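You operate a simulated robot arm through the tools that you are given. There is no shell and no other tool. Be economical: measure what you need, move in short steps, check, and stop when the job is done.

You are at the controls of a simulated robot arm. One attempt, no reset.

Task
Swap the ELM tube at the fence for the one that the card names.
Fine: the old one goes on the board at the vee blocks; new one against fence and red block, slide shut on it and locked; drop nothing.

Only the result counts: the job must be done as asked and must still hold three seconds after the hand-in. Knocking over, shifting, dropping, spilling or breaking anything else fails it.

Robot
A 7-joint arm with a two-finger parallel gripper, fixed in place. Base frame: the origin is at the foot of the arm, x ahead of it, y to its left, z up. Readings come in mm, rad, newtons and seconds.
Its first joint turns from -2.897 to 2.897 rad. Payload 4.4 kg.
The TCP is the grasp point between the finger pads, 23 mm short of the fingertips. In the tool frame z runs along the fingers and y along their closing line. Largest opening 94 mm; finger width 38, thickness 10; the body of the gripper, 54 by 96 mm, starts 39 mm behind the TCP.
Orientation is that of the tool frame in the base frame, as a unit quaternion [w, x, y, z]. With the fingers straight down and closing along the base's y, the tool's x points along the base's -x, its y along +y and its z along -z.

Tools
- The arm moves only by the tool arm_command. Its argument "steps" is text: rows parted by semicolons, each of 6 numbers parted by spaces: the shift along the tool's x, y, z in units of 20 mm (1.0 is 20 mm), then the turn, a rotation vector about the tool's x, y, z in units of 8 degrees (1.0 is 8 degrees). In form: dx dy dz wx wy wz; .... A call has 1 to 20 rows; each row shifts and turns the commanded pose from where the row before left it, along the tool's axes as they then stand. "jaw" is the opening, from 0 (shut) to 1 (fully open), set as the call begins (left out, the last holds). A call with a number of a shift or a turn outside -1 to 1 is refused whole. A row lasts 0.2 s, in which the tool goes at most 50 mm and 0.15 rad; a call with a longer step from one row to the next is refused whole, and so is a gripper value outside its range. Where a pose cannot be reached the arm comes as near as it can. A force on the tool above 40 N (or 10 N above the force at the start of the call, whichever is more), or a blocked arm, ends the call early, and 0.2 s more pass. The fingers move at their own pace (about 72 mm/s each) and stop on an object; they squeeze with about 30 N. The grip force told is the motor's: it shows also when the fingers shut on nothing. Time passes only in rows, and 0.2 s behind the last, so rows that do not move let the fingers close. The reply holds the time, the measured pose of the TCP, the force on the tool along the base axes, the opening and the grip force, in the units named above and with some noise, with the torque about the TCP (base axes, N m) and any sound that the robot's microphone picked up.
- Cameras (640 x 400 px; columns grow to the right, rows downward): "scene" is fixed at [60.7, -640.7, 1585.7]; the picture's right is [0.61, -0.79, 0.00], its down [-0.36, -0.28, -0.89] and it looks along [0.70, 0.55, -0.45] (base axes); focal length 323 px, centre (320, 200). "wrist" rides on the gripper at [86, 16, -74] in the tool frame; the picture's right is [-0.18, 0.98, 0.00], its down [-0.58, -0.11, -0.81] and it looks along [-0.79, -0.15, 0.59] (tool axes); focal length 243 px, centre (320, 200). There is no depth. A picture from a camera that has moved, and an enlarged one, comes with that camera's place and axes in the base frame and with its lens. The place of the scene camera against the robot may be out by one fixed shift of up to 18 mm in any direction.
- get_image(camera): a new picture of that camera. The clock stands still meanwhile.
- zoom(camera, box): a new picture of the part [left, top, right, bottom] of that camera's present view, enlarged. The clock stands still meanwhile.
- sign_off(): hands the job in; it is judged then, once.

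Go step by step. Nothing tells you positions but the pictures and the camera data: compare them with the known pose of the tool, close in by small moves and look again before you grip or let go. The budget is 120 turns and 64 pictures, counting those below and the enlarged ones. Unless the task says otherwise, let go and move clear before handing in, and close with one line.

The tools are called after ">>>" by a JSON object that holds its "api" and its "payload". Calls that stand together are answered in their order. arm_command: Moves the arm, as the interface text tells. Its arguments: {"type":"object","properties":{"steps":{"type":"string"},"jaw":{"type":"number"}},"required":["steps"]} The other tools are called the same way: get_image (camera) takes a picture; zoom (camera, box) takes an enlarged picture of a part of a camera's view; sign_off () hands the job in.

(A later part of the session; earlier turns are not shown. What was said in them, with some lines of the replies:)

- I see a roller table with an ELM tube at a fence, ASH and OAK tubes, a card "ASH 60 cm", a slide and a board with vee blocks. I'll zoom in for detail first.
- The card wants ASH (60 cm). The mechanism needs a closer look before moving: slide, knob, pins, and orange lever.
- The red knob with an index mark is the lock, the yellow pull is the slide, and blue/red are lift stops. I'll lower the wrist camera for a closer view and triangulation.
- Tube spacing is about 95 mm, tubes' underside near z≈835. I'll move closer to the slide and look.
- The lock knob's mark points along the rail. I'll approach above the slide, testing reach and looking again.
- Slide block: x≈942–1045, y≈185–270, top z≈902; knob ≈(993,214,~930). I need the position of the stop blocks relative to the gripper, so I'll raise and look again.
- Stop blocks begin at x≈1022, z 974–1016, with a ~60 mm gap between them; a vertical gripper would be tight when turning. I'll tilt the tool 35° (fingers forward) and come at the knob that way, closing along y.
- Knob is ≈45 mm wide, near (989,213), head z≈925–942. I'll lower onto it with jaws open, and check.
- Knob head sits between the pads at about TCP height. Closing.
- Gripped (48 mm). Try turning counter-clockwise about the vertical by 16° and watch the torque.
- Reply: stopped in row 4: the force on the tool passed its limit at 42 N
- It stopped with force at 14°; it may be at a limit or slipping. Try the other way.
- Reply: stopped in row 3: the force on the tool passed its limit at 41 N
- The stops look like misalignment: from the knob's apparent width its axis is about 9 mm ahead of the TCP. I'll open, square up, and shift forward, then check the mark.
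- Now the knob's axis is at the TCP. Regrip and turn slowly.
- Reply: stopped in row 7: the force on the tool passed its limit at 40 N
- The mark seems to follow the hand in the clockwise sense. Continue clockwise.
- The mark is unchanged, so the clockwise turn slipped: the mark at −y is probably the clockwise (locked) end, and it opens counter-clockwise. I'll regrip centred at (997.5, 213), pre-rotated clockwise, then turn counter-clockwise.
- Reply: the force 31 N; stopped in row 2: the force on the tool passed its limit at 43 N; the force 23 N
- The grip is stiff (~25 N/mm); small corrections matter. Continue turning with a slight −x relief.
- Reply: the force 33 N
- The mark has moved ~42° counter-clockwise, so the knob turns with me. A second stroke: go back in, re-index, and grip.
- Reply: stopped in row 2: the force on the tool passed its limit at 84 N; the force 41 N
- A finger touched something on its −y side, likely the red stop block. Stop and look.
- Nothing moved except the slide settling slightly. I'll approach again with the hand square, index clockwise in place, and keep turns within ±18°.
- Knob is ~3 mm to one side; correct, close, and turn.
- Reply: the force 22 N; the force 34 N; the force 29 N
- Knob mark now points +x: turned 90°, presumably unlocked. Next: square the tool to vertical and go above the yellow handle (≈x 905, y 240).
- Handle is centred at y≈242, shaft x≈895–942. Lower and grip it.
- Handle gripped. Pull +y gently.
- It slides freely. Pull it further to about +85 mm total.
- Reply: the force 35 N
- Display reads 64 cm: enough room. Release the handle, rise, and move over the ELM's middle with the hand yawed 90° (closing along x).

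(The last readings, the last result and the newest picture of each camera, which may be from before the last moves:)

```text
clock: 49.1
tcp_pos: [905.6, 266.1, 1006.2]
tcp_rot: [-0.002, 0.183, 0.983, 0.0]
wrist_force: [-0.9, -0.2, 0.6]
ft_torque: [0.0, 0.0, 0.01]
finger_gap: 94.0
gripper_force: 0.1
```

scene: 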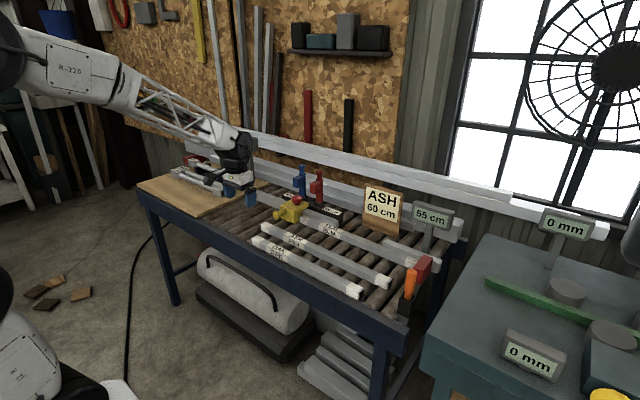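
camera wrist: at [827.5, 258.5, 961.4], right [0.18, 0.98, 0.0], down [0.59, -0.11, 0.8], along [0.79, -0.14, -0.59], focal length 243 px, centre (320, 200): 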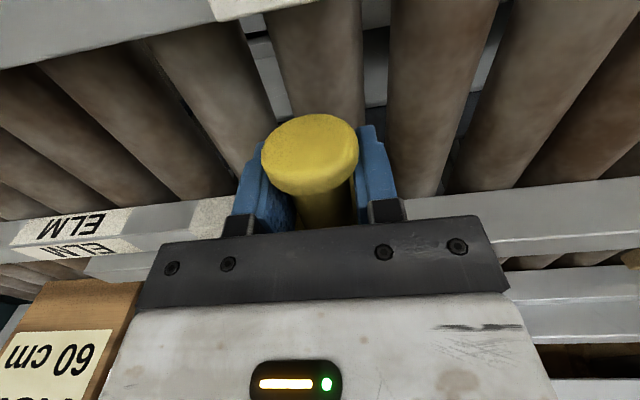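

>>> {"api": "arm_command", "payload": {"steps": "0 0 0 0 0 0.855;0 0 0 0 0 0.855;0 0 0 0 0 0.855;0 0 0 0 0 0.855;0 0 0 0 0 0.855;0 0 0 0 0 0.855;0 0 0 0 0 0.855;0 0 0 0 0 0.855;0 0 0 0 0 0.855;0 0 0 0 0 0.855"}}

>>> {"api": "arm_command", "payload": {"steps": "-1 0.1 0 0 0 0;-1 0.1 0 0 0 0;-1 0.1 0 0 0 0;-1 0.1 0 0 0 0;-1 0.1 0 0 0 0;-1 0.1 0 0 0 0;-1 0.1 0 0 0 0;-1 0.1 0 0 0 0;-1 0.1 0 0 0 0;-1 0.1 0 0 0 0;-1 0.1 0 0 0 0;-1 0.1 0 0 0 0;-1 0.1 0 0 0 0;-1 0.1 0 0 0 0;-1 0.1 0 0 0 0;-1 0.1 0 0 0 0;-1 0.1 0 0 0 0;-1 0.1 0 0 0 0"}}

>>> {"api": "get_image", "payload": {"camera": "wrist"}}

```text
clock: 51.3
tcp_pos: [906.7, 266.8, 1005.9]
tcp_rot: [-0.001, 0.705, 0.709, -0.001]
wrist_force: [0.0, 0.3, -0.3]
ft_torque: [0.02, 0.0, 0.0]
finger_gap: 94.0
gripper_force: 0.1
```

```text
clock: 55.1
tcp_pos: [948.9, -93.8, 1005.5]
tcp_rot: [-0.003, 0.704, 0.71, 0.0]
wrist_force: [0.2, 0.4, 0.5]
ft_torque: [0.01, -0.02, 0.01]
finger_gap: 94.2
gripper_force: 0.0
```

```text
26 pictures are left
camera wrist: at [963.0, -6.9, 1080.0], right [0.98, -0.18, 0.0], down [-0.1, -0.58, 0.81], along [-0.14, -0.79, -0.59], focal length 243 px, centre (320, 200)
```

wrist: 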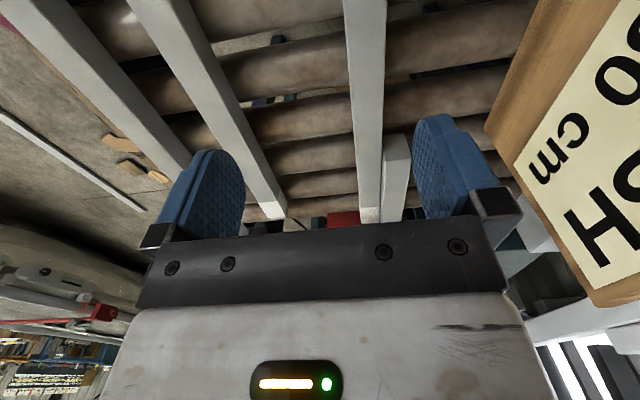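

ELM's centre line is at x≈985. Move over it and lower partway, then check.

>>> {"api": "arm_command", "payload": {"steps": "0 0.9 0 0 0 0;0 0.9 0.5 0 0 0;0 0 1 0 0 0;0 0 1 0 0 0;0 0 1 0 0 0;0 0 1 0 0 0"}}

>>> {"api": "get_image", "payload": {"camera": "wrist"}}

>>> {"api": "zoom", "payload": {"camera": "scene", "box": [290, 170, 450, 290]}}

```text
clock: 56.5
tcp_pos: [983.6, -93.4, 915.6]
tcp_rot: [-0.001, 0.704, 0.71, -0.001]
wrist_force: [0.5, -0.3, -0.3]
ft_torque: [0.03, 0.01, 0.02]
finger_gap: 94.1
gripper_force: 0.1
```

```text
25 pictures are left
camera wrist: at [998.9, -5.7, 990.9], right [0.98, -0.18, 0.0], down [-0.1, -0.58, 0.81], along [-0.14, -0.79, -0.59], focal length 243 px, centre (320, 200)
```

wrist: 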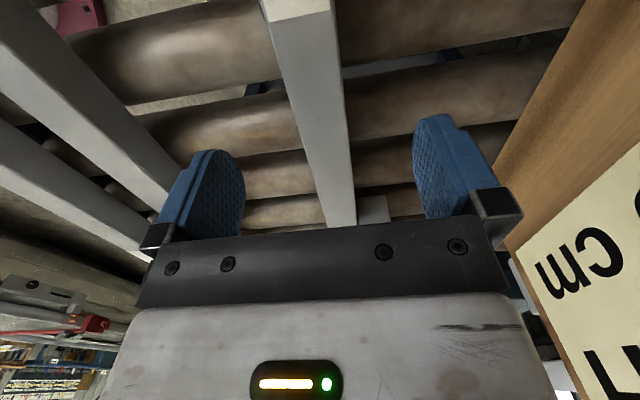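

```text
3.33 times, centred on (370, 230) of scene
camera zoom: at [60.7, -640.7, 1585.7], right [0.61, -0.79, 0.0], down [-0.36, -0.28, -0.89], along [0.7, 0.55, -0.45], focal length 1077 px, centre (153, 100)
```

zoom: 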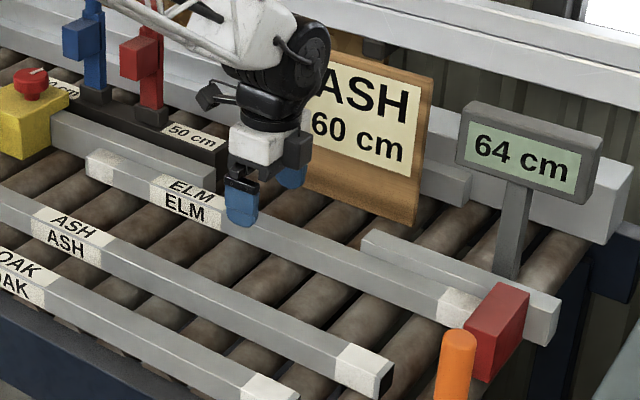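

Aligned within 2–3 mm and the hand is in the fence gap. Lower to grip height.

>>> {"api": "arm_command", "payload": {"steps": "0 0.12 0.8 0 0 0;0 0 0.8 0 0 0;0 0 0.7 0 0 0"}}

>>> {"api": "arm_command", "payload": {"steps": "0 0 0 0 0 0;0 0 0 0 0 0;0 0 0 0 0 0;0 0 0 0 0 0", "jaw": 0}}

>>> {"api": "get_image", "payload": {"camera": "wrist"}}

```text
clock: 57.3
tcp_pos: [985.3, -92.6, 872.8]
tcp_rot: [-0.002, 0.703, 0.711, -0.001]
wrist_force: [0.6, 0.7, 0.1]
ft_torque: [-0.02, -0.01, 0.0]
finger_gap: 94.1
gripper_force: 0.0
```

```text
clock: 58.3
tcp_pos: [984.4, -93.5, 871.0]
tcp_rot: [-0.002, 0.704, 0.711, -0.001]
wrist_force: [-4.7, 1.6, 1.4]
ft_torque: [0.06, 0.0, -1.25]
finger_gap: 29.9
gripper_force: 29.8
```

```text
23 pictures are left
camera wrist: at [1000.7, -5.0, 945.4], right [0.98, -0.18, 0.0], down [-0.1, -0.58, 0.81], along [-0.14, -0.79, -0.59], focal length 243 px, centre (320, 200)
```

wrist: 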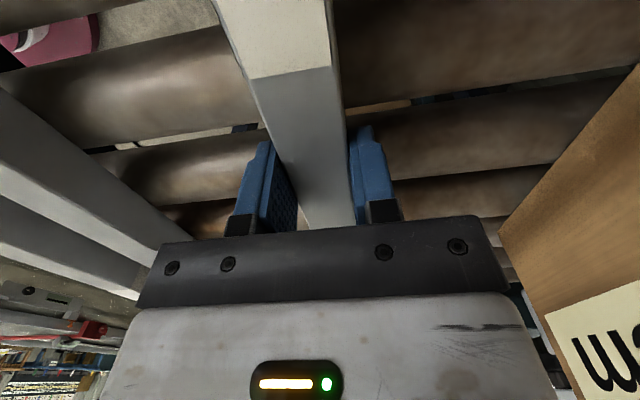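

Gripped at 30 mm. Lift slightly and check weight.

>>> {"api": "arm_command", "payload": {"steps": "0.1 0 -0.2 0 0 0;0.2 0 -0.4 0 0 0;0.2 0 -0.6 0 0 0;0 0 -0.8 0 0 0;0 0 -0.8 0 0 0"}}

```text
clock: 59.5
tcp_pos: [984.7, -82.7, 925.2]
tcp_rot: [-0.001, 0.704, 0.71, 0.0]
wrist_force: [0.6, -0.1, -2.8]
ft_torque: [0.0, 0.0, -0.01]
finger_gap: 30.0
gripper_force: 29.9
```

Weight ~2.8 N, balanced. Raise, then retract to x≈740.

>>> {"api": "arm_command", "payload": {"steps": "0 0 -0.9 0 0 0;0 0 -0.9 0 0 0;0 0 -0.9 0 0 0;0 0 -0.9 0 0 0;0 -0.94 0 0 0 0;0 -0.94 0 0 0 0;0 -0.94 0 0 0 0;0 -0.94 0 0 0 0;0 -0.94 0 0 0 0;0 -0.94 0 0 0 0;0 -0.94 0 0 0 0;0 -0.94 0 0 0 0;0 -0.94 0 0 0 0;0 -0.94 0 0 0 0;0 -0.94 0 0 0 0;0 -0.94 0 0 0 0;0 -0.94 0 0 0 0"}}

>>> {"api": "arm_command", "payload": {"steps": "0.98 0 0 0 0 0;0.98 0 0 0 0 0;0.98 0 0 0 0 0;0.98 0 0 0 0 0;0.98 0 0 0 0 0;0.98 0 0 0 0 0;0.98 0 0 0 0 0;0.98 0 0 0 0 0;0.98 0 0 0 0 0;0.98 0 0 0 0 0;0.98 0 0 0 0 0;0.98 0 0 0 0 0;0.98 0 0 0 0 0;0.98 0 0 0 0 0;0.98 0 0 0 0 0;0.98 0 0 0 0 0;0.98 0 0 0 0 0;0.98 0 0 0 0 0"}}

```text
clock: 63.1
tcp_pos: [740.4, -85.8, 996.2]
tcp_rot: [-0.003, 0.704, 0.71, -0.002]
wrist_force: [0.3, -0.2, -3.8]
ft_torque: [-0.01, 0.0, -0.02]
finger_gap: 30.0
gripper_force: 29.9
```

```text
clock: 66.9
tcp_pos: [738.1, 266.9, 998.6]
tcp_rot: [-0.002, 0.704, 0.71, -0.001]
wrist_force: [0.1, -0.5, -3.3]
ft_torque: [-0.03, 0.0, 0.01]
finger_gap: 29.9
gripper_force: 30.8
```

>>> {"api": "arm_command", "payload": {"steps": "0.97 0 0 0 0 0;0.97 0 0 0 0 0;0.97 0 0 0 0 0;0.97 0 0 0 0 0;0.97 0 0 0 0 0;0.97 0 0 0 0 0;0.97 0 0 0 0 0;0.97 0 0 0 0 0;0.97 0 0 0 0 0;0.97 0 0 0 0 0;0.97 0 0 0 0 0;0.97 0 0 0 0 0;0.97 0 0 0 0 0;0.97 0 0 0 0 0;0.97 0 0 0 0 0;0.97 0 0 0 0 0;0.97 0 0 0 0 0;0.97 0 0 0 0 0"}}

>>> {"api": "zoom", "payload": {"camera": "scene", "box": [100, 110, 300, 240]}}

>>> {"api": "get_image", "payload": {"camera": "wrist"}}

```text
clock: 70.7
tcp_pos: [734.4, 618.5, 999.4]
tcp_rot: [-0.002, 0.704, 0.71, 0.0]
wrist_force: [-0.5, 0.1, -4.3]
ft_torque: [-0.01, -0.02, -0.01]
finger_gap: 29.7
gripper_force: 30.0
```

```text
3.08 times, centred on (200, 175) of scene
camera zoom: at [60.7, -640.7, 1585.7], right [0.61, -0.79, 0.0], down [-0.36, -0.28, -0.89], along [0.7, 0.55, -0.45], focal length 994 px, centre (689, 277)
```

zoom: 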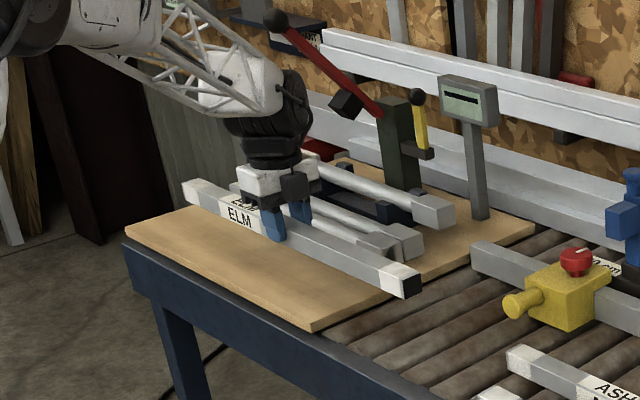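

```text
21 pictures are left
camera wrist: at [750.0, 704.9, 1074.2], right [0.98, -0.18, 0.0], down [-0.1, -0.58, 0.81], along [-0.14, -0.79, -0.59], focal length 243 px, centre (320, 200)
```

wrist: 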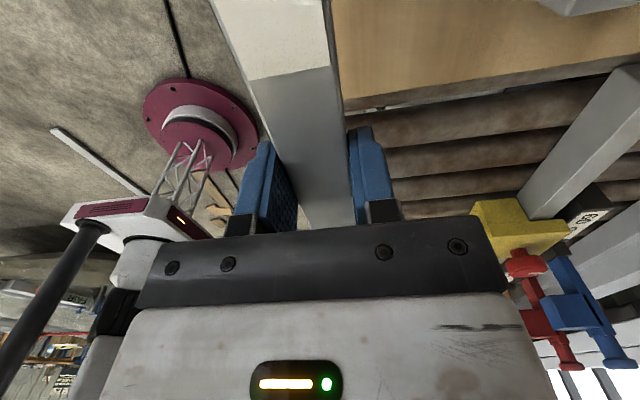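

The tube is over the board's front strip. Shift in to x≈768 for margin and begin lowering.

>>> {"api": "arm_command", "payload": {"steps": "-0.1 0.85 0 0 0 0;-0.1 0.85 0 0 0 0;0 0 1 0 0 0;0 0 1 0 0 0;0 0 1 0 0 0;0 0 1 0 0 0"}}

>>> {"api": "zoom", "payload": {"camera": "scene", "box": [100, 110, 300, 240]}}

```text
clock: 72.1
tcp_pos: [767.9, 614.3, 919.6]
tcp_rot: [-0.001, 0.704, 0.71, 0.001]
wrist_force: [0.4, 0.0, -2.4]
ft_torque: [0.0, 0.01, 0.01]
finger_gap: 30.3
gripper_force: 30.9
```

```text
3.08 times, centred on (200, 175) of scene
camera zoom: at [60.7, -640.7, 1585.7], right [0.61, -0.79, 0.0], down [-0.36, -0.28, -0.89], along [0.7, 0.55, -0.45], focal length 994 px, centre (689, 277)
```

zoom: 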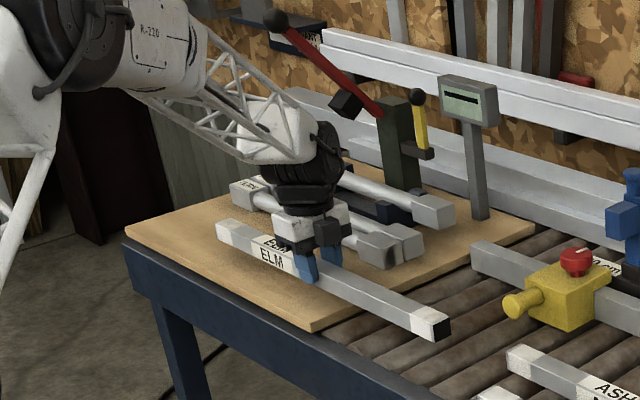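

Clear of the other bars. Lower slowly until contact with the board.

>>> {"api": "arm_command", "payload": {"steps": "0 0 0.4 0 0 0;0 0 0.4 0 0 0;0 0 0.2 0 0 0;0 0 0.2 0 0 0"}}

```text
clock: 73.1
tcp_pos: [769.4, 614.0, 894.6]
tcp_rot: [-0.002, 0.705, 0.71, -0.001]
wrist_force: [-0.3, -0.9, -3.0]
ft_torque: [0.02, 0.01, -0.03]
finger_gap: 30.0
gripper_force: 29.9
```

>>> {"api": "arm_command", "payload": {"steps": "0 0 0.12 0 0 0;0 0 0.12 0 0 0;0 0 0.12 0 0 0;0 0 0.12 0 0 0"}}

```text
clock: 74.1
tcp_pos: [769.3, 614.4, 889.3]
tcp_rot: [-0.002, 0.704, 0.711, 0.001]
wrist_force: [-9.2, -2.8, 24.9]
ft_torque: [-0.3, 0.09, -0.07]
finger_gap: 29.5
gripper_force: 30.8
```

Contact: board top ≈ z 856, tube's centre 65 mm inside the board edge. Release, then regrip nearer its −y end to slide it further onto the board.

>>> {"api": "arm_command", "payload": {"steps": "0 0 -0.06 0 0 0;0 0 0 0 0 0"}}

>>> {"api": "arm_command", "payload": {"steps": "0 0 0 0 0 0;0 0 0 0 0 0;0 0 0 0 0 0;0 0 -0.8 0 0 0;0 0 -0.8 0 0 0;0 0 -0.8 0 0 0;-1 0 0 0 0 0;-1 0 0 0 0 0;-1 0 0 0 0 0;-1 0 0 0 0 0;-1 0 0 0 0 0;-1 0 0 0 0 0;-1 0 0 0 0 0;-1 0 0 0 0 0;-1 0 0 0 0 0;-1 0 0 0 0 0", "jaw": 0.75}}

>>> {"api": "get_image", "payload": {"camera": "wrist"}}

>>> {"api": "zoom", "payload": {"camera": "scene", "box": [100, 110, 300, 240]}}

```text
clock: 74.7
tcp_pos: [768.7, 613.4, 886.9]
tcp_rot: [-0.003, 0.703, 0.711, 0.0]
wrist_force: [-5.5, 7.3, 23.2]
ft_torque: [0.16, -0.04, 0.0]
finger_gap: 29.6
gripper_force: 29.7
```

```text
clock: 78.1
tcp_pos: [770.9, 413.8, 933.6]
tcp_rot: [-0.002, 0.704, 0.71, -0.001]
wrist_force: [0.8, 0.0, -0.2]
ft_torque: [0.0, -0.03, 0.0]
finger_gap: 70.6
gripper_force: 0.0
```

```text
19 pictures are left
camera wrist: at [786.3, 501.3, 1008.7], right [0.98, -0.17, 0.0], down [-0.1, -0.58, 0.81], along [-0.14, -0.79, -0.59], focal length 243 px, centre (320, 200)
```

wrist: 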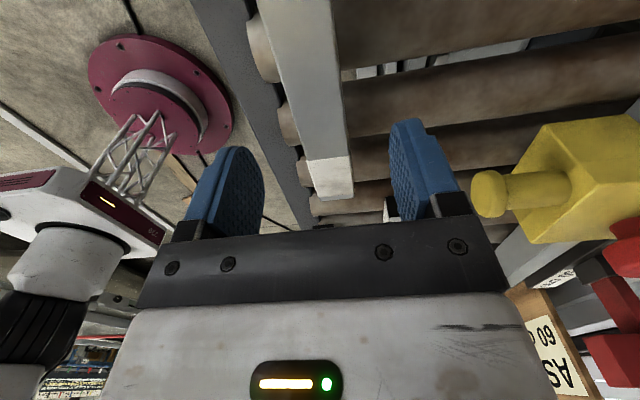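

```text
3.08 times, centred on (200, 175) of scene
camera zoom: at [60.7, -640.7, 1585.7], right [0.61, -0.79, 0.0], down [-0.36, -0.28, -0.89], along [0.7, 0.55, -0.45], focal length 994 px, centre (689, 277)
```

zoom: 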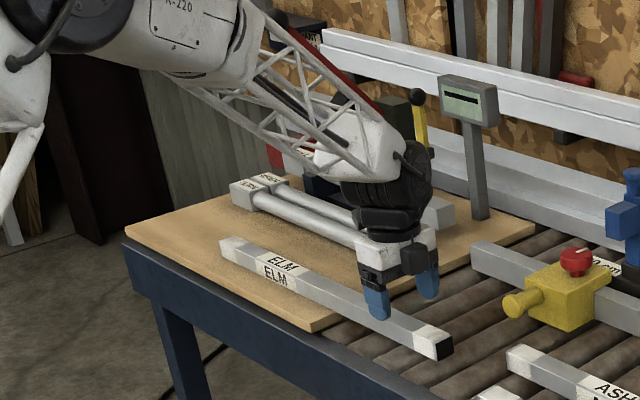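

Tube lies stable. Lower, grip at y≈414, then slide +y.

>>> {"api": "arm_command", "payload": {"steps": "0 0 0.76 0 0 0;0 0 0.76 0 0 0;0 0 0.76 0 0 0"}}

>>> {"api": "arm_command", "payload": {"steps": "0 0 0 0 0 0;0 0 0 0 0 0;0 0 0 0 0 0;0.3 0 0 0 0 0;0.5 0 0 0 0 0", "jaw": 0}}

```text
clock: 78.9
tcp_pos: [770.9, 414.5, 889.5]
tcp_rot: [-0.002, 0.704, 0.71, -0.001]
wrist_force: [-0.3, 0.1, 0.5]
ft_torque: [0.0, 0.02, -0.02]
finger_gap: 70.5
gripper_force: 0.0
```

```text
clock: 80.1
tcp_pos: [770.5, 429.6, 888.1]
tcp_rot: [-0.002, 0.704, 0.71, 0.0]
wrist_force: [-0.7, -2.1, 4.7]
ft_torque: [0.37, -0.04, -0.01]
finger_gap: 30.0
gripper_force: 30.2
```

>>> {"api": "arm_command", "payload": {"steps": "0.6 0 -0.02 0 0 0;0.6 0 0 0 0 0;0.6 0 0 0 0 0;0.6 0 0 0 0 0;0.6 0 0 0 0 0;0.6 0 0 0 0 0;0.6 0 0 0 0 0;0.6 0 0 0 0 0;0.6 0 0 0 0 0;0.6 0 0 0 0 0;0.6 0 0 0 0 0;0.6 0 0 0 0 0;0.6 0 0 0 0 0;0.6 0 0 0 0 0;0.6 0 0 0 0 0"}}

>>> {"api": "zoom", "payload": {"camera": "scene", "box": [100, 110, 300, 240]}}

```text
clock: 83.3
tcp_pos: [769.1, 608.9, 889.4]
tcp_rot: [-0.002, 0.704, 0.71, -0.001]
wrist_force: [0.9, 0.1, 0.0]
ft_torque: [-0.65, 0.0, -0.01]
finger_gap: 29.5
gripper_force: 30.0
```

```text
3.08 times, centred on (200, 175) of scene
camera zoom: at [60.7, -640.7, 1585.7], right [0.61, -0.79, 0.0], down [-0.36, -0.28, -0.89], along [0.7, 0.55, -0.45], focal length 994 px, centre (689, 277)
```

zoom: 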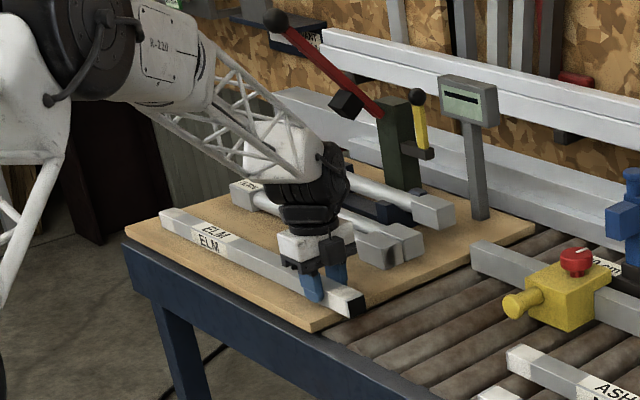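

ELM is on the board. Settle 1 mm, release, rise.

>>> {"api": "arm_command", "payload": {"steps": "0 0 0.05 0 0 0;0 0 0.03 0 0 0"}}

>>> {"api": "arm_command", "payload": {"steps": "0 0 0 0 0 0;0 0 0 0 0 0;0 0 0 0 0 0;0 0 -0.9 0 0 0;0 0 -0.9 0 0 0;0 0 -0.9 0 0 0;0 0 -0.9 0 0 0;0 0 -0.9 0 0 0;-1 0 0 0 0 0;-1 0 0 0 0 0;-1 0 0 0 0 0;-1 0 0 0 0 0;-1 0 0 0 0 0;-1 0 0 0 0 0;-1 0 0 0 0 0;-1 0 0 0 0 0", "jaw": 0.75}}

>>> {"api": "arm_command", "payload": {"steps": "-1 0.15 0 0 0 0;-1 0.15 0 0 0 0;-1 0.15 0 0 0 0;-1 0.15 0 0 0 0;-1 0.15 0 0 0 0;-1 0.15 0 0 0 0;-1 0.15 0 0 0 0;-1 0.15 0 0 0 0;-1 0.15 0 0 0 0;-1 0.15 0 0 0 0;-1 0.15 0 0 0 0;-1 0.15 0 0 0 0;-1 0.15 0 0 0 0;-1 0.15 0 0 0 0;-1 0.15 0 0 0 0;-1 0.15 0 0 0 0;-1 0.15 0 0 0 0;-1 0.15 0 0 0 0;-1 0.15 0 0 0 0;-1 0.15 0 0 0 0"}}

```text
clock: 83.9
tcp_pos: [769.4, 609.4, 888.2]
tcp_rot: [-0.002, 0.704, 0.71, -0.001]
wrist_force: [-1.2, -1.5, -0.2]
ft_torque: [0.86, -0.06, 0.17]
finger_gap: 29.8
gripper_force: 29.9
```

```text
clock: 87.3
tcp_pos: [772.1, 449.5, 978.2]
tcp_rot: [-0.002, 0.704, 0.71, -0.001]
wrist_force: [0.6, -0.7, -0.4]
ft_torque: [0.01, -0.03, -0.02]
finger_gap: 70.6
gripper_force: 0.0
```

```text
clock: 91.5
tcp_pos: [833.3, 50.1, 976.2]
tcp_rot: [-0.001, 0.704, 0.711, -0.001]
wrist_force: [0.1, -0.3, -0.4]
ft_torque: [-0.01, -0.05, -0.01]
finger_gap: 70.7
gripper_force: 0.0
```

>>> {"api": "arm_command", "payload": {"steps": "-0.95 0.05 0 0 0 0;-0.95 0.05 0 0 0 0;-0.95 0.05 0.6 0 0 0;-0.9 0.05 0.9 0 0 0;0 0 0.9 0 0 0"}}

>>> {"api": "get_image", "payload": {"camera": "wrist"}}

>>> {"api": "zoom", "payload": {"camera": "scene", "box": [230, 150, 470, 300]}}

```text
clock: 92.7
tcp_pos: [838.8, -24.9, 929.1]
tcp_rot: [-0.002, 0.704, 0.71, -0.001]
wrist_force: [0.2, 0.1, -0.5]
ft_torque: [0.0, -0.01, 0.0]
finger_gap: 70.5
gripper_force: 0.0
```

```text
16 pictures are left
camera wrist: at [853.7, 61.4, 1003.6], right [0.98, -0.18, 0.0], down [-0.1, -0.58, 0.81], along [-0.14, -0.79, -0.59], focal length 243 px, centre (320, 200)
```

wrist: 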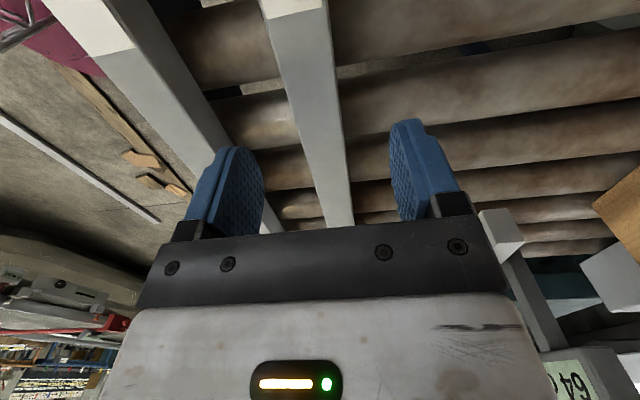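

```text
2.67 times, centred on (350, 225) of scene
camera zoom: at [60.7, -640.7, 1585.7], right [0.61, -0.79, 0.0], down [-0.36, -0.28, -0.89], along [0.7, 0.55, -0.45], focal length 861 px, centre (240, 133)
```

zoom: 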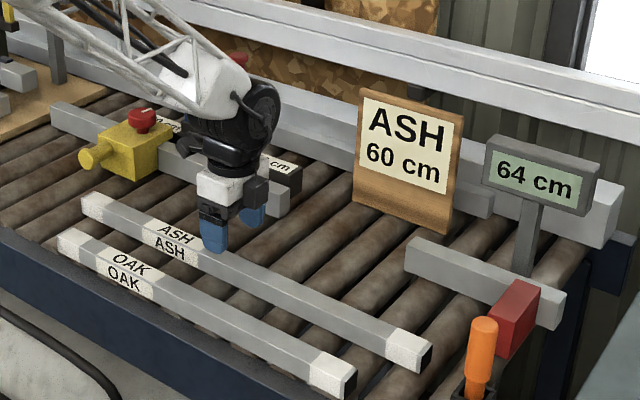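

ASH is aligned within ~3 mm. Lower and grip at its middle.

>>> {"api": "arm_command", "payload": {"steps": "0 0.12 0.75 0 0 0;0 0 0.75 0 0 0;0 0 0.75 0 0 0;0 0 0.65 0 0 0"}}

>>> {"api": "arm_command", "payload": {"steps": "0 0 0 0 0 0;0 0 0 0 0 0;0 0 0 0 0 0;0 0 -0.4 0 0 0;0 0 -0.6 0 0 0;0 0 -0.6 0 0 0", "jaw": 0}}

```text
clock: 93.7
tcp_pos: [839.7, -26.5, 871.2]
tcp_rot: [-0.002, 0.704, 0.71, 0.0]
wrist_force: [-0.5, 0.2, 0.4]
ft_torque: [-0.01, 0.0, -0.02]
finger_gap: 70.4
gripper_force: 0.0
```

```text
clock: 95.1
tcp_pos: [840.9, -24.4, 902.5]
tcp_rot: [-0.002, 0.703, 0.711, -0.001]
wrist_force: [-0.1, 0.8, -4.3]
ft_torque: [0.02, 0.01, 0.03]
finger_gap: 29.6
gripper_force: 30.0
```

Lifted, balanced at its middle. Raise, set y≈−44, then carry to x≈980 above the fence position.

>>> {"api": "arm_command", "payload": {"steps": "-0.3 0 -0.6 0 0 0;-0.3 0 -0.6 0 0 0;-0.3 0 -0.6 0 0 0;0 1 0 0 0 0;0 1 0 0 0 0;0 1 0 0 0 0;0 1 0 0 0 0;0 1 0 0 0 0;0 1 0 0 0 0;0 0.8 0 0 0 0"}}

>>> {"api": "zoom", "payload": {"camera": "scene", "box": [230, 150, 470, 300]}}

>>> {"api": "get_image", "payload": {"camera": "wrist"}}

```text
clock: 97.3
tcp_pos: [976.1, -42.4, 937.8]
tcp_rot: [-0.002, 0.704, 0.71, 0.0]
wrist_force: [-0.6, 0.0, -4.1]
ft_torque: [0.02, 0.01, 0.02]
finger_gap: 29.7
gripper_force: 30.2
```

```text
2.67 times, centred on (350, 225) of scene
camera zoom: at [60.7, -640.7, 1585.7], right [0.61, -0.79, 0.0], down [-0.36, -0.28, -0.89], along [0.7, 0.55, -0.45], focal length 861 px, centre (240, 133)
```

zoom: 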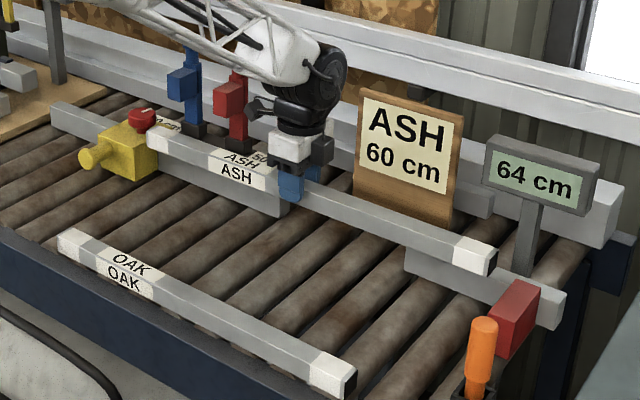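

```text
13 pictures are left
camera wrist: at [991.9, 46.2, 1013.0], right [0.98, -0.18, 0.0], down [-0.1, -0.58, 0.81], along [-0.14, -0.79, -0.59], focal length 243 px, centre (320, 200)
```

wrist: 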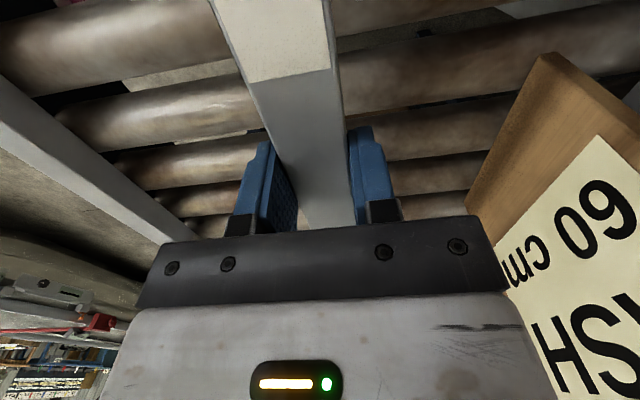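

Clearances look good. Lower to just above the rollers.

>>> {"api": "arm_command", "payload": {"steps": "0 0 0.7 0 0 0;0 0 0.7 0 0 0;0 0 0.7 0 0 0;0 0 0.6 0 0 0;0 0 0.3 0 0 0"}}

>>> {"api": "zoom", "payload": {"camera": "scene", "box": [300, 190, 440, 290]}}

```text
clock: 98.5
tcp_pos: [975.3, -41.1, 877.0]
tcp_rot: [-0.002, 0.704, 0.71, -0.002]
wrist_force: [0.5, 0.7, -2.7]
ft_torque: [0.01, 0.01, 0.01]
finger_gap: 29.5
gripper_force: 29.9
```

```text
4.00 times, centred on (370, 240) of scene
camera zoom: at [60.7, -640.7, 1585.7], right [0.61, -0.79, 0.0], down [-0.36, -0.28, -0.89], along [0.7, 0.55, -0.45], focal length 1292 px, centre (120, 40)
```

zoom: 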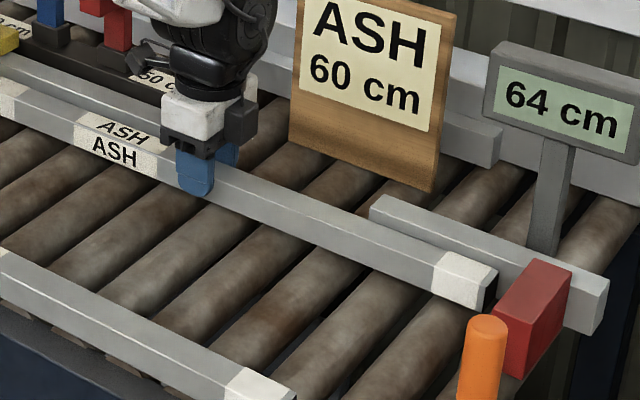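

Now align yaw by 0.6°, lower the last few mm and push to the fence gently.

>>> {"api": "arm_command", "payload": {"steps": "0 0 0.1 0 0 0.07;0 0 0.1 0 0 0;0 0.2 0 0 0 0;0 0.1 0 0 0 0;0 0.1 0 0 0 0"}}

```text
clock: 99.7
tcp_pos: [983.7, -41.1, 873.2]
tcp_rot: [-0.002, 0.708, 0.706, -0.001]
wrist_force: [-0.3, -0.3, -3.9]
ft_torque: [-0.02, -0.01, 0.04]
finger_gap: 29.8
gripper_force: 30.1
```

>>> {"api": "arm_command", "payload": {"steps": "0 0.05 0.03 0 0 0;0 0.05 0.03 0 0 0;0 0.05 0 0 0 0;0 0.05 0 0 0 0"}}

```text
clock: 100.4
tcp_pos: [985.5, -41.2, 871.9]
tcp_rot: [-0.003, 0.707, 0.707, -0.003]
wrist_force: [-2.7, -0.4, -4.3]
ft_torque: [-0.02, -0.02, 0.15]
finger_gap: 29.9
gripper_force: 29.6
stopped in row 3: the force on the tool passed its limit at 45 N (the readings are from after the stop); the commanded pose is now the measured one
```

Fence contact at x≈985.5. Now slide −y to the red block.

>>> {"api": "arm_command", "payload": {"steps": "-0.3 0 0 0 0 0;-0.3 0 0 0 0 0;-0.3 0 0 0 0 0;-0.15 0 0 0 0 0;-0.1 0 0 0 0 0;-0.1 0 0 0 0 0;-0.1 0 0 0 0 0;-0.06 0 0 0 0 0;-0.06 0 0 0 0 0;-0.06 0 0 0 0 0;-0.06 0 0 0 0 0"}}

```text
clock: 102.8
tcp_pos: [984.4, -72.6, 871.1]
tcp_rot: [-0.003, 0.707, 0.707, -0.001]
wrist_force: [-8.1, 26.2, -1.2]
ft_torque: [0.26, 0.04, 0.22]
finger_gap: 29.8
gripper_force: 30.0
```

Red-block contact at y≈−72.6. Lower the last bit to the rollers.

>>> {"api": "arm_command", "payload": {"steps": "0.02 0 0.06 0 0 0;0 0.02 0.06 0 0 0;0 0 0.04 0 0 0"}}

>>> {"api": "zoom", "payload": {"camera": "scene", "box": [360, 210, 460, 310]}}

```text
clock: 103.5
tcp_pos: [985.5, -74.2, 871.6]
tcp_rot: [-0.003, 0.707, 0.707, -0.002]
wrist_force: [-7.4, 1.4, 3.5]
ft_torque: [0.42, -0.03, 0.25]
finger_gap: 29.9
gripper_force: 29.9
stopped in row 3: the force on the tool passed its limit at 42 N (the readings are from after the stop); the commanded pose is now the measured one
```

```text
4.00 times, centred on (410, 260) of scene
camera zoom: at [60.7, -640.7, 1585.7], right [0.61, -0.79, 0.0], down [-0.36, -0.28, -0.89], along [0.7, 0.55, -0.45], focal length 1292 px, centre (-40, -40)
```

zoom: 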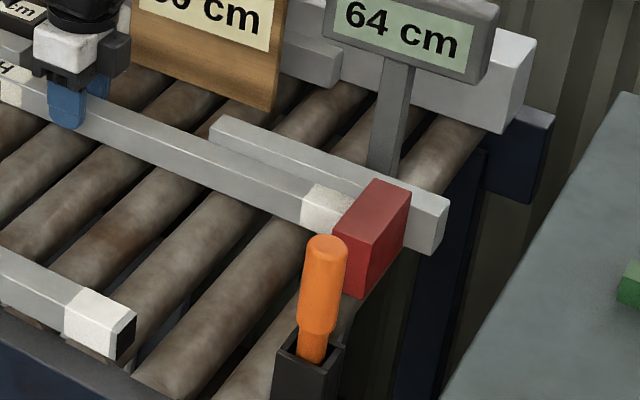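

Seated. Release, rise, back off in x, and then travel to the handle.

>>> {"api": "arm_command", "payload": {"steps": "0 0 0 0 0 0;0 0 0 0 0 0;0 0 0 0 0 0;0 0 -0.8 0 0 0;0 0 -1 0 0 0;0 0 -1 0 0 0;0 0 -1 0 0 0;0 0 -1 0 0 0;0 0 -1 0 0 0;0.9 -0.9 0 0 0 0;0.9 -0.9 0 0 0 0;0.9 -0.9 0 0 0 0;0.9 -0.9 0 0 0 0;1 0 0 0 0 0;1 0 0 0 0 0;1 0 0 0 0 0;1 0 0 0 0 0;1 0 0 0 0 0;1 0 0 0 0 0;1 0 0 0 0 0", "jaw": 0.6}}

>>> {"api": "arm_command", "payload": {"steps": "1 0 0 0 0 -0.95;0 0 0 0 0 -0.95;0 0 0 0 0 -0.95;0 0 0 0 0 -0.95;0 0 0 0 0 -0.95;0 0 0 0 0 -0.95;0 0 0 0 0 -0.95;0 0 0 0 0 -0.95;0 0 0 0 0 -0.95;0 0 0 0 0 -0.95;0 0 0 0 0 -0.95;0 0 0 0 0 -0.85;0 1 0 0 0 0;0 1 0 0 0 0;0 1 0 0 0 0;0 1 0 0 0 0", "jaw": 1}}

```text
clock: 107.7
tcp_pos: [914.8, 139.2, 987.2]
tcp_rot: [-0.003, 0.708, 0.706, -0.003]
wrist_force: [-0.9, -0.5, -0.5]
ft_torque: [-0.02, -0.01, -0.03]
finger_gap: 56.3
gripper_force: 0.0
```

```text
clock: 111.1
tcp_pos: [912.1, 239.0, 987.7]
tcp_rot: [-0.004, -0.003, 1.0, 0.0]
wrist_force: [0.4, -0.3, 0.3]
ft_torque: [0.01, 0.0, -0.03]
finger_gap: 93.9
gripper_force: 0.0
```

>>> {"api": "arm_command", "payload": {"steps": "0 0.9 0 0 0 0;0 0.9 0 0 0 0;0 0.9 0 0 0 0;0 0.9 0 0 0 0;0 0.8 0 0 0 0;0 0 0.7 0 0 0;0 0 0.7 0 0 0"}}

>>> {"api": "get_image", "payload": {"camera": "wrist"}}

```text
clock: 112.7
tcp_pos: [914.1, 327.0, 958.0]
tcp_rot: [-0.004, -0.004, 1.0, 0.001]
wrist_force: [0.0, -0.1, -0.5]
ft_torque: [0.01, 0.0, 0.01]
finger_gap: 93.9
gripper_force: 0.1
```

```text
10 pictures are left
camera wrist: at [827.1, 343.3, 1034.4], right [0.18, 0.98, 0.0], down [0.59, -0.11, 0.8], along [0.79, -0.14, -0.6], focal length 243 px, centre (320, 200)
```

wrist: 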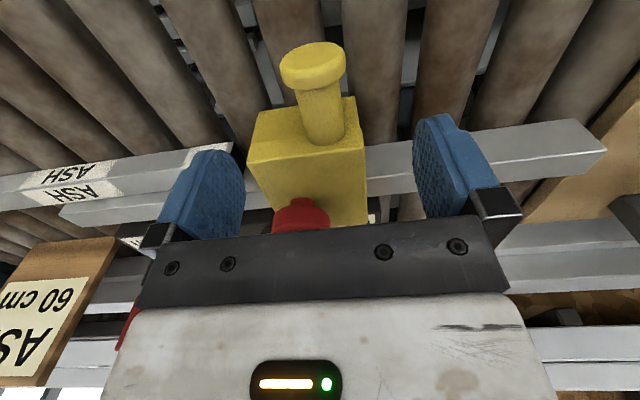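

Handle centred. Lower, grip, and push −y toward the tube (about 38–40 mm).

>>> {"api": "arm_command", "payload": {"steps": "0 0 0.7 0 0 0;0 0 0.7 0 0 0;0 0 0.7 0 0 0;0 0 0.7 0 0 0;0 0 0.7 0 0 0"}}

>>> {"api": "arm_command", "payload": {"steps": "0 0 0 0 0 0;0 0 0 0 0 0;0 0 0 0 0 0;0 -0.2 0 0 0 0;0 -0.4 0 0 0 0;0 -0.4 0 0 0 0;0 -0.3 0 0 0 0", "jaw": 0}}

```text
clock: 113.9
tcp_pos: [913.2, 325.5, 891.5]
tcp_rot: [-0.003, -0.003, 1.0, 0.001]
wrist_force: [-0.2, -0.2, 0.0]
ft_torque: [-0.01, -0.01, -0.02]
finger_gap: 94.1
gripper_force: 0.1
```

```text
clock: 115.5
tcp_pos: [912.3, 300.9, 890.5]
tcp_rot: [-0.003, -0.003, 1.0, 0.001]
wrist_force: [1.7, 1.3, 0.4]
ft_torque: [-0.05, -0.41, -1.83]
finger_gap: 31.8
gripper_force: 44.9
```

>>> {"api": "arm_command", "payload": {"steps": "0 -0.2 0 0 0 0;0 -0.15 0 0 0 0;0 -0.1 0 0 0 0;0 -0.07 0 0 0 0;0 -0.07 0 0 0 0;0 -0.07 0 0 0 0;0 -0.07 0 0 0 0;0 -0.07 0 0 0 0;0 -0.07 0 0 0 0"}}

>>> {"api": "zoom", "payload": {"camera": "scene", "box": [230, 150, 470, 300]}}

```text
clock: 117.0
tcp_pos: [912.2, 290.3, 889.5]
tcp_rot: [-0.003, -0.004, 1.0, 0.002]
wrist_force: [1.5, 11.9, -5.5]
ft_torque: [0.09, -0.09, -1.82]
finger_gap: 31.5
gripper_force: 45.0
stopped in row 7: the force on the tool passed its limit at 44 N (the readings are from after the stop); the commanded pose is now the measured one
```

```text
2.67 times, centred on (350, 225) of scene
camera zoom: at [60.7, -640.7, 1585.7], right [0.61, -0.79, 0.0], down [-0.36, -0.28, -0.89], along [0.7, 0.55, -0.45], focal length 861 px, centre (240, 133)
```

zoom: 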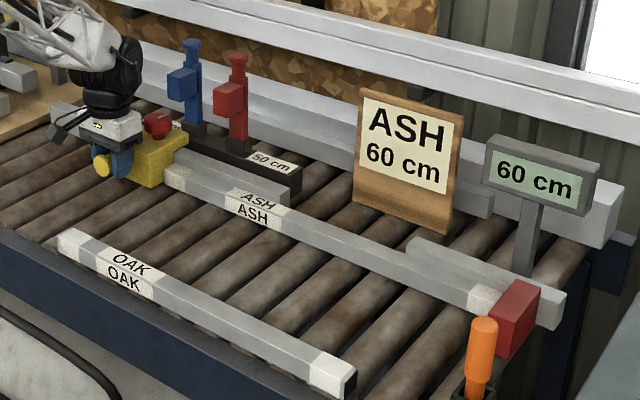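

Slide is shut on the tube and the display reads 60 cm. Release the handle, rise, and position tilted in front of the knob (now ≈ y 257).

>>> {"api": "arm_command", "payload": {"steps": "0 0 0 0 0 0;0 0 0 0 0 0;0 0 0 0 0 0;0 0 -0.8 0 0 0;0 0 -0.95 0 0 0;0 0 -0.95 0 0 0;0 0 -0.95 0 0 0;0 0 -0.95 0 0 0;0 0 -0.95 0 0 0;-0.7 -0.55 0 0 0 0;-0.7 -0.55 0 0 0 0;-0.7 -0.55 0 0 0 0;0 0 0 0 -0.875 0;0 0 0 0 -0.875 0;0 0 0 0 -0.875 0;0 0 0 0 -0.875 0;0 0 0 0 -0.875 0", "jaw": 1}}

>>> {"api": "get_image", "payload": {"camera": "wrist"}}

```text
clock: 120.6
tcp_pos: [956.4, 256.2, 1001.2]
tcp_rot: [0.299, -0.002, 0.954, 0.003]
wrist_force: [-0.2, 0.0, 0.7]
ft_torque: [0.0, -0.02, 0.01]
finger_gap: 94.0
gripper_force: 0.2
```

```text
8 pictures are left
camera wrist: at [842.6, 272.6, 1013.2], right [0.14, 0.98, 0.11], down [0.02, -0.11, 0.99], along [0.99, -0.14, -0.03], focal length 243 px, centre (320, 200)
```

wrist: 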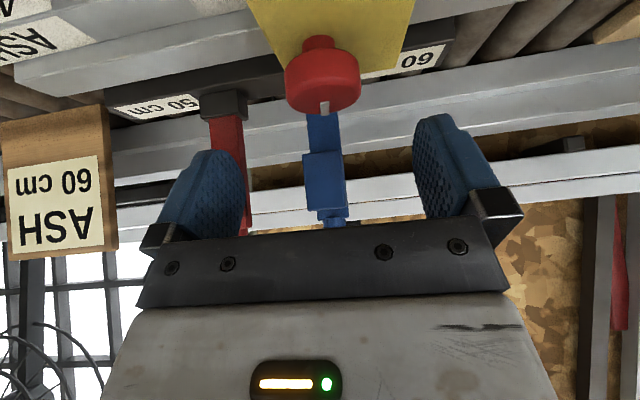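

Knob centred. Move in, index +22° with jaws open, and grip.

>>> {"api": "arm_command", "payload": {"steps": "0.02 0.01 0.87 0 0 0;0.02 0.01 0.87 0 0 0;0.02 0.01 0.87 0 0 0;0.02 0 0.87 0 0 0;0 0 0 -0.395 0 -0.563;0 0 0 -0.395 0 -0.563;0 0 0 -0.395 0 -0.563;0 0 0 -0.395 0 -0.563"}}

>>> {"api": "zoom", "payload": {"camera": "wrist", "box": [220, 80, 420, 240]}}

```text
clock: 122.4
tcp_pos: [994.1, 257.2, 942.2]
tcp_rot: [0.293, -0.184, 0.936, 0.06]
wrist_force: [-0.4, -0.2, 0.1]
ft_torque: [0.0, 0.01, 0.03]
finger_gap: 94.1
gripper_force: 0.1
```

```text
2.50 times, centred on (320, 160) of wrist
camera zoom: at [882.6, 229.5, 954.5], right [-0.24, 0.97, 0.11], down [0.06, -0.1, 0.99], along [0.97, 0.24, -0.03], focal length 606 px, centre (320, 300)
```

zoom: 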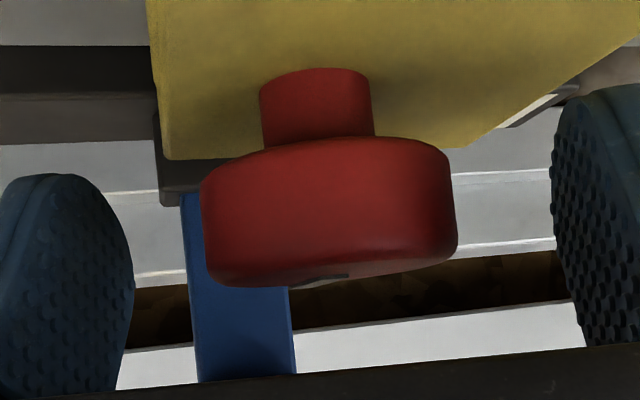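

Small correction (1.7 mm sideways, 2.5 mm forward), grip, then turn clockwise.

>>> {"api": "arm_command", "payload": {"steps": "-0.1 0.085 0.07 0 0 0;0 0 0 0 0 0"}}

>>> {"api": "arm_command", "payload": {"steps": "0 0 0 0 0 0;0 0 0 0 0 0;0 0 0 0 0 0;0 -0.03 0 0 0 0;0 0 0 0.197 0 0.282;0 0 0 0.197 0 0.282;0 0 0 0.197 0 0.282;0 0 0 0.197 0 0.282", "jaw": 0}}

```text
clock: 123.0
tcp_pos: [995.8, 260.0, 943.6]
tcp_rot: [0.292, -0.185, 0.936, 0.061]
wrist_force: [0.3, 1.7, 1.4]
ft_torque: [-0.03, 0.01, -0.01]
finger_gap: 93.8
gripper_force: 0.0
```

```text
clock: 124.8
tcp_pos: [995.1, 260.5, 943.0]
tcp_rot: [0.298, -0.094, 0.95, 0.032]
wrist_force: [-21.5, 23.5, 9.3]
ft_torque: [0.05, 0.67, 0.0]
finger_gap: 47.7
gripper_force: 45.2
```

>>> {"api": "arm_command", "payload": {"steps": "0.035 0.01 -0.025 0.197 0 0.282;0 0 0 0.197 0 0.282;0 0 0 0.197 0 0.282;0 0 0 0.197 0 0.282"}}

```text
clock: 125.8
tcp_pos: [995.5, 260.8, 942.8]
tcp_rot: [0.3, -0.002, 0.954, 0.003]
wrist_force: [6.0, 32.1, 5.4]
ft_torque: [-0.56, -0.04, -0.02]
finger_gap: 47.4
gripper_force: 45.3
```

>>> {"api": "arm_command", "payload": {"steps": "-0.01 0.025 0.007 0.197 0 0.282;0 0 0 0.197 0 0.282;0 0 0 0.197 0 0.282;0 0 0 0.197 0 0.282"}}

```text
clock: 126.9
tcp_pos: [996.1, 259.9, 943.2]
tcp_rot: [0.297, 0.089, 0.95, -0.026]
wrist_force: [12.6, 9.5, -4.9]
ft_torque: [-0.5, -0.07, -0.04]
finger_gap: 47.4
gripper_force: 44.8
stopped in row 4: the force on the tool passed its limit at 46 N (the readings are from after the stop); the commanded pose is now the measured one
```

>>> {"api": "arm_command", "payload": {"steps": "-0.02 0 0.012 0.197 0 0.282;-0.01 0 0.007 0.197 0 0.282;0 0 0 0.197 0 0.282;0 0 0 0.197 0 0.282"}}

```text
clock: 127.9
tcp_pos: [995.9, 259.5, 943.7]
tcp_rot: [0.293, 0.179, 0.938, -0.055]
wrist_force: [-12.6, 5.5, -4.8]
ft_torque: [-0.37, -0.05, -0.01]
finger_gap: 47.5
gripper_force: 44.9
```

First half done. Open, re-index to +22°, and regrip.

>>> {"api": "arm_command", "payload": {"steps": "0 0 0 0 0 0;0 0 0 0 0 0;0 0 0 -0.451 0 -0.644;0 0 0 -0.451 0 -0.644;0 0 0 -0.451 0 -0.644;0 0 0 -0.451 0 -0.644;0 0 0 -0.451 0 -0.644;0 0 0 -0.451 0 -0.644;0 0 0 -0.451 0 -0.644;0 0 0 0 0 0", "jaw": 0.85}}

>>> {"api": "zoom", "payload": {"camera": "wrist", "box": [220, 80, 420, 240]}}

```text
clock: 130.1
tcp_pos: [996.2, 259.6, 942.7]
tcp_rot: [0.294, -0.185, 0.936, 0.062]
wrist_force: [0.5, 1.1, -0.3]
ft_torque: [-0.02, -0.02, 0.0]
finger_gap: 79.9
gripper_force: 0.0
```

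```text
2.50 times, centred on (320, 160) of wrist
camera zoom: at [884.7, 231.7, 955.2], right [-0.24, 0.97, 0.11], down [0.06, -0.1, 0.99], along [0.97, 0.24, -0.03], focal length 606 px, centre (320, 300)
```

zoom: 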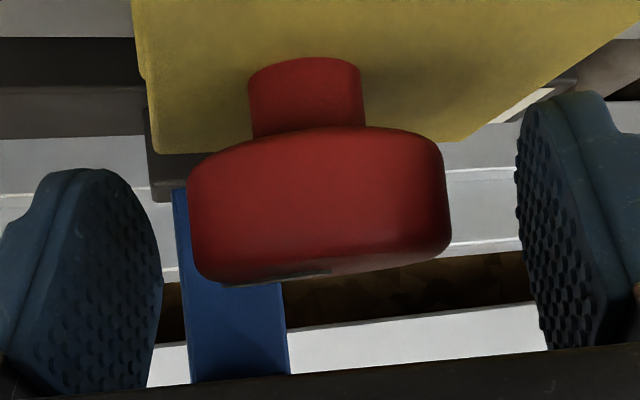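

Centred; the mark has moved. Second stroke clockwise.

>>> {"api": "arm_command", "payload": {"steps": "0 0 0 0 0 0;0 0 0 0 0 0;0 0 0 0 0 0;0 -0.03 0 0 0 0;0 0 0 0.197 0 0.282;0 0 0 0.197 0 0.282;0 0 0 0.197 0 0.282;0 0 0 0.197 0 0.282", "jaw": 0}}

```text
clock: 131.9
tcp_pos: [996.9, 259.8, 943.7]
tcp_rot: [0.297, -0.093, 0.95, 0.033]
wrist_force: [-5.4, 30.2, -6.6]
ft_torque: [-0.77, 0.2, -0.02]
finger_gap: 47.5
gripper_force: 44.8
```

>>> {"api": "arm_command", "payload": {"steps": "0.005 0.02 0 0.197 0 0.282;0 0 0 0.197 0 0.282;0 0 0 0.197 0 0.282;0 0 0 0.197 0 0.282"}}

```text
clock: 132.9
tcp_pos: [996.1, 259.0, 944.0]
tcp_rot: [0.299, -0.003, 0.954, 0.004]
wrist_force: [4.4, 34.0, -5.9]
ft_torque: [-0.11, 0.02, -0.07]
finger_gap: 47.5
gripper_force: 45.3
```

>>> {"api": "arm_command", "payload": {"steps": "0 0.03 0 0.197 0 0.282;0 0 0 0.197 0 0.282;0 0 0 0.197 0 0.282;0 0 0 0.197 0 0.282"}}

```text
clock: 133.9
tcp_pos: [997.0, 260.6, 943.1]
tcp_rot: [0.297, 0.09, 0.95, -0.026]
wrist_force: [19.2, 27.5, -9.2]
ft_torque: [-0.18, -0.11, -0.04]
finger_gap: 47.4
gripper_force: 45.0
```

>>> {"api": "arm_command", "payload": {"steps": "-0.03 0.02 0.02 0.197 0 0.282;0 0 0 0.197 0 0.282;0 0 0 0.197 0 0.282;0 0 0 0.197 0 0.282;0 0 0 0.197 0 0.282"}}

```text
clock: 135.1
tcp_pos: [997.4, 258.9, 944.0]
tcp_rot: [0.29, 0.204, 0.933, -0.062]
wrist_force: [0.7, -5.8, -5.0]
ft_torque: [-0.46, 0.0, 0.95]
finger_gap: 47.9
gripper_force: 45.3
```

Torque rises to ~1 N·m: the clockwise end stop. Open, square up, retreat, and check.

>>> {"api": "arm_command", "payload": {"steps": "0 0 0 0 0 0;0 0 0 0 0 0;0 0 0 -0.45 0 -0.64;0 0 0 -0.45 0 -0.64;0 0 0 -0.45 0 -0.64;0 0 0 -0.42 0 -0.6;0 0 -0.9 0 0 0;0 0 -0.9 0 0 0;0 0 -0.9 0 0 0;0 0 -0.9 0 0 0", "jaw": 0.9}}

>>> {"api": "zoom", "payload": {"camera": "wrist", "box": [220, 0, 420, 160]}}

```text
clock: 137.3
tcp_pos: [956.7, 260.6, 1002.3]
tcp_rot: [0.298, -0.001, 0.954, 0.004]
wrist_force: [1.1, 0.0, -0.4]
ft_torque: [0.01, -0.02, -0.01]
finger_gap: 84.6
gripper_force: 0.2
```

```text
2.50 times, centred on (320, 80) of wrist
camera zoom: at [842.9, 276.6, 1014.8], right [0.15, 0.98, 0.11], down [0.02, -0.11, 0.99], along [0.99, -0.14, -0.04], focal length 606 px, centre (320, 500)
```

zoom: 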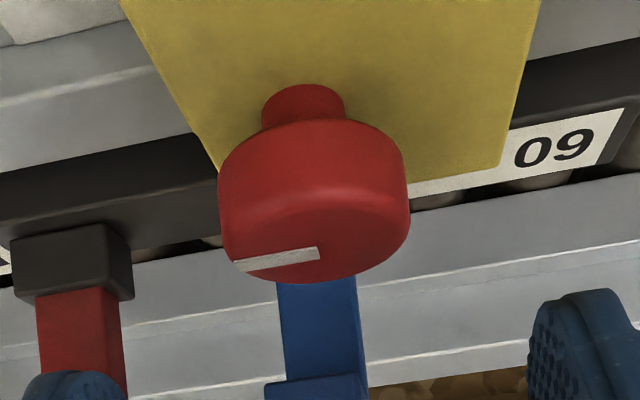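

The mark is back at −y, as it was when locked at the start. Retreat clear and take final views.

>>> {"api": "arm_command", "payload": {"steps": "0 0 -1 0 0 0;0 0 -1 0 0 0;0 0 -1 0 0 0;0 0 -1 0 0 0;0 0 -1 0 0 0;0 0 -1 0 0 0;0 0 -1 0 0 0;0 0 -1 0 0 0;0 0 -1 0 0 0;0 0 -1 0 0 0"}}

>>> {"api": "zoom", "payload": {"camera": "scene", "box": [230, 150, 470, 300]}}

>>> {"api": "zoom", "payload": {"camera": "scene", "box": [120, 120, 340, 250]}}

```text
clock: 139.5
tcp_pos: [841.1, 258.2, 1164.8]
tcp_rot: [0.297, 0.0, 0.955, 0.003]
wrist_force: [0.1, -0.5, -0.8]
ft_torque: [-0.01, -0.02, -0.02]
finger_gap: 84.7
gripper_force: 0.1
```

```text
2.67 times, centred on (350, 225) of scene
camera zoom: at [60.7, -640.7, 1585.7], right [0.61, -0.79, 0.0], down [-0.36, -0.28, -0.89], along [0.7, 0.55, -0.45], focal length 861 px, centre (240, 133)
```

zoom: 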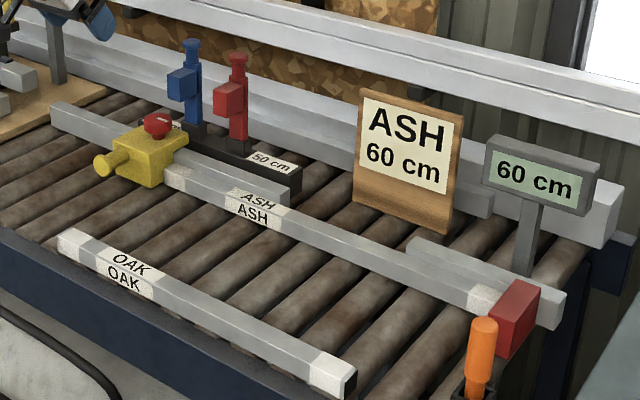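

```text
2.91 times, centred on (230, 185) of scene
camera zoom: at [60.7, -640.7, 1585.7], right [0.61, -0.79, 0.0], down [-0.36, -0.28, -0.89], along [0.7, 0.55, -0.45], focal length 940 px, centre (582, 244)
```

zoom: 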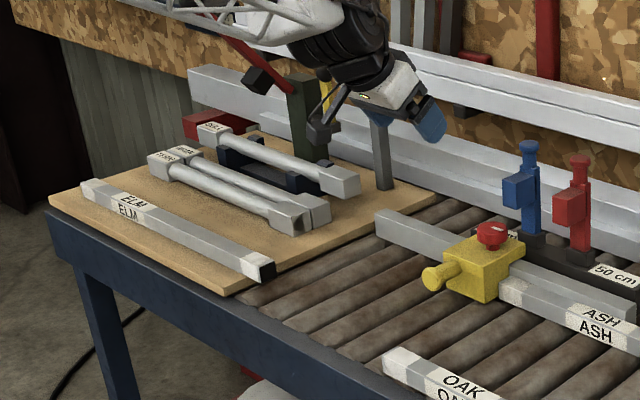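

ELM is on the board and ASH is clamped at 60 cm. One close check for a gap at the slide face and the red block.

>>> {"api": "zoom", "payload": {"camera": "scene", "box": [270, 185, 320, 235]}}

>>> {"api": "zoom", "payload": {"camera": "scene", "box": [390, 235, 450, 295]}}

```text
8.00 times, centred on (295, 210) of scene
camera zoom: at [60.7, -640.7, 1585.7], right [0.61, -0.79, 0.0], down [-0.36, -0.28, -0.89], along [0.7, 0.55, -0.45], focal length 2584 px, centre (520, 120)
```

zoom: 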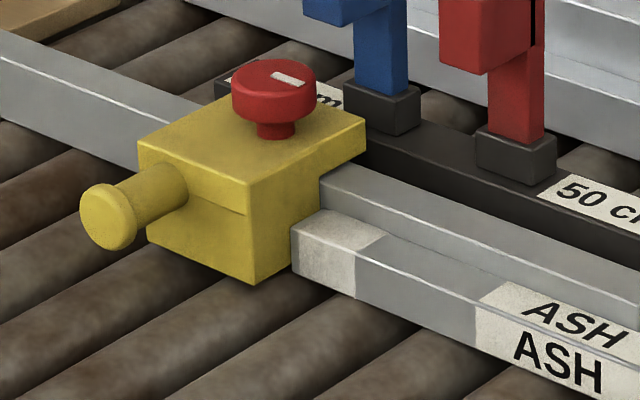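

```text
6.67 times, centred on (420, 265) of scene
camera zoom: at [60.7, -640.7, 1585.7], right [0.61, -0.79, 0.0], down [-0.36, -0.28, -0.89], along [0.7, 0.55, -0.45], focal length 2154 px, centre (-347, -233)
```

zoom: 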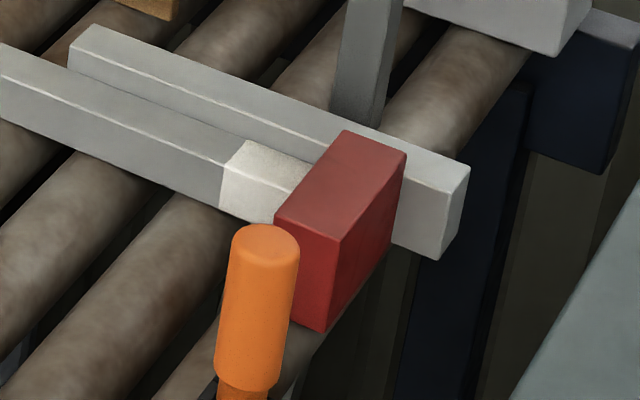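

The tube sits flush at the slide and the red block, and the knob mark shows locked. Handing in.

>>> {"api": "sign_off", "payload": {}}

```text
The job is handed in.
```

The ELM tube is on the board at the vee blocks. The 60 cm ASH tube is against the fence and red block, with the slide shut on it at 60 cm and locked; nothing was dropped, but a finger bumped the red 50 cm stop once (84 N) and the later pictures show it where it was.
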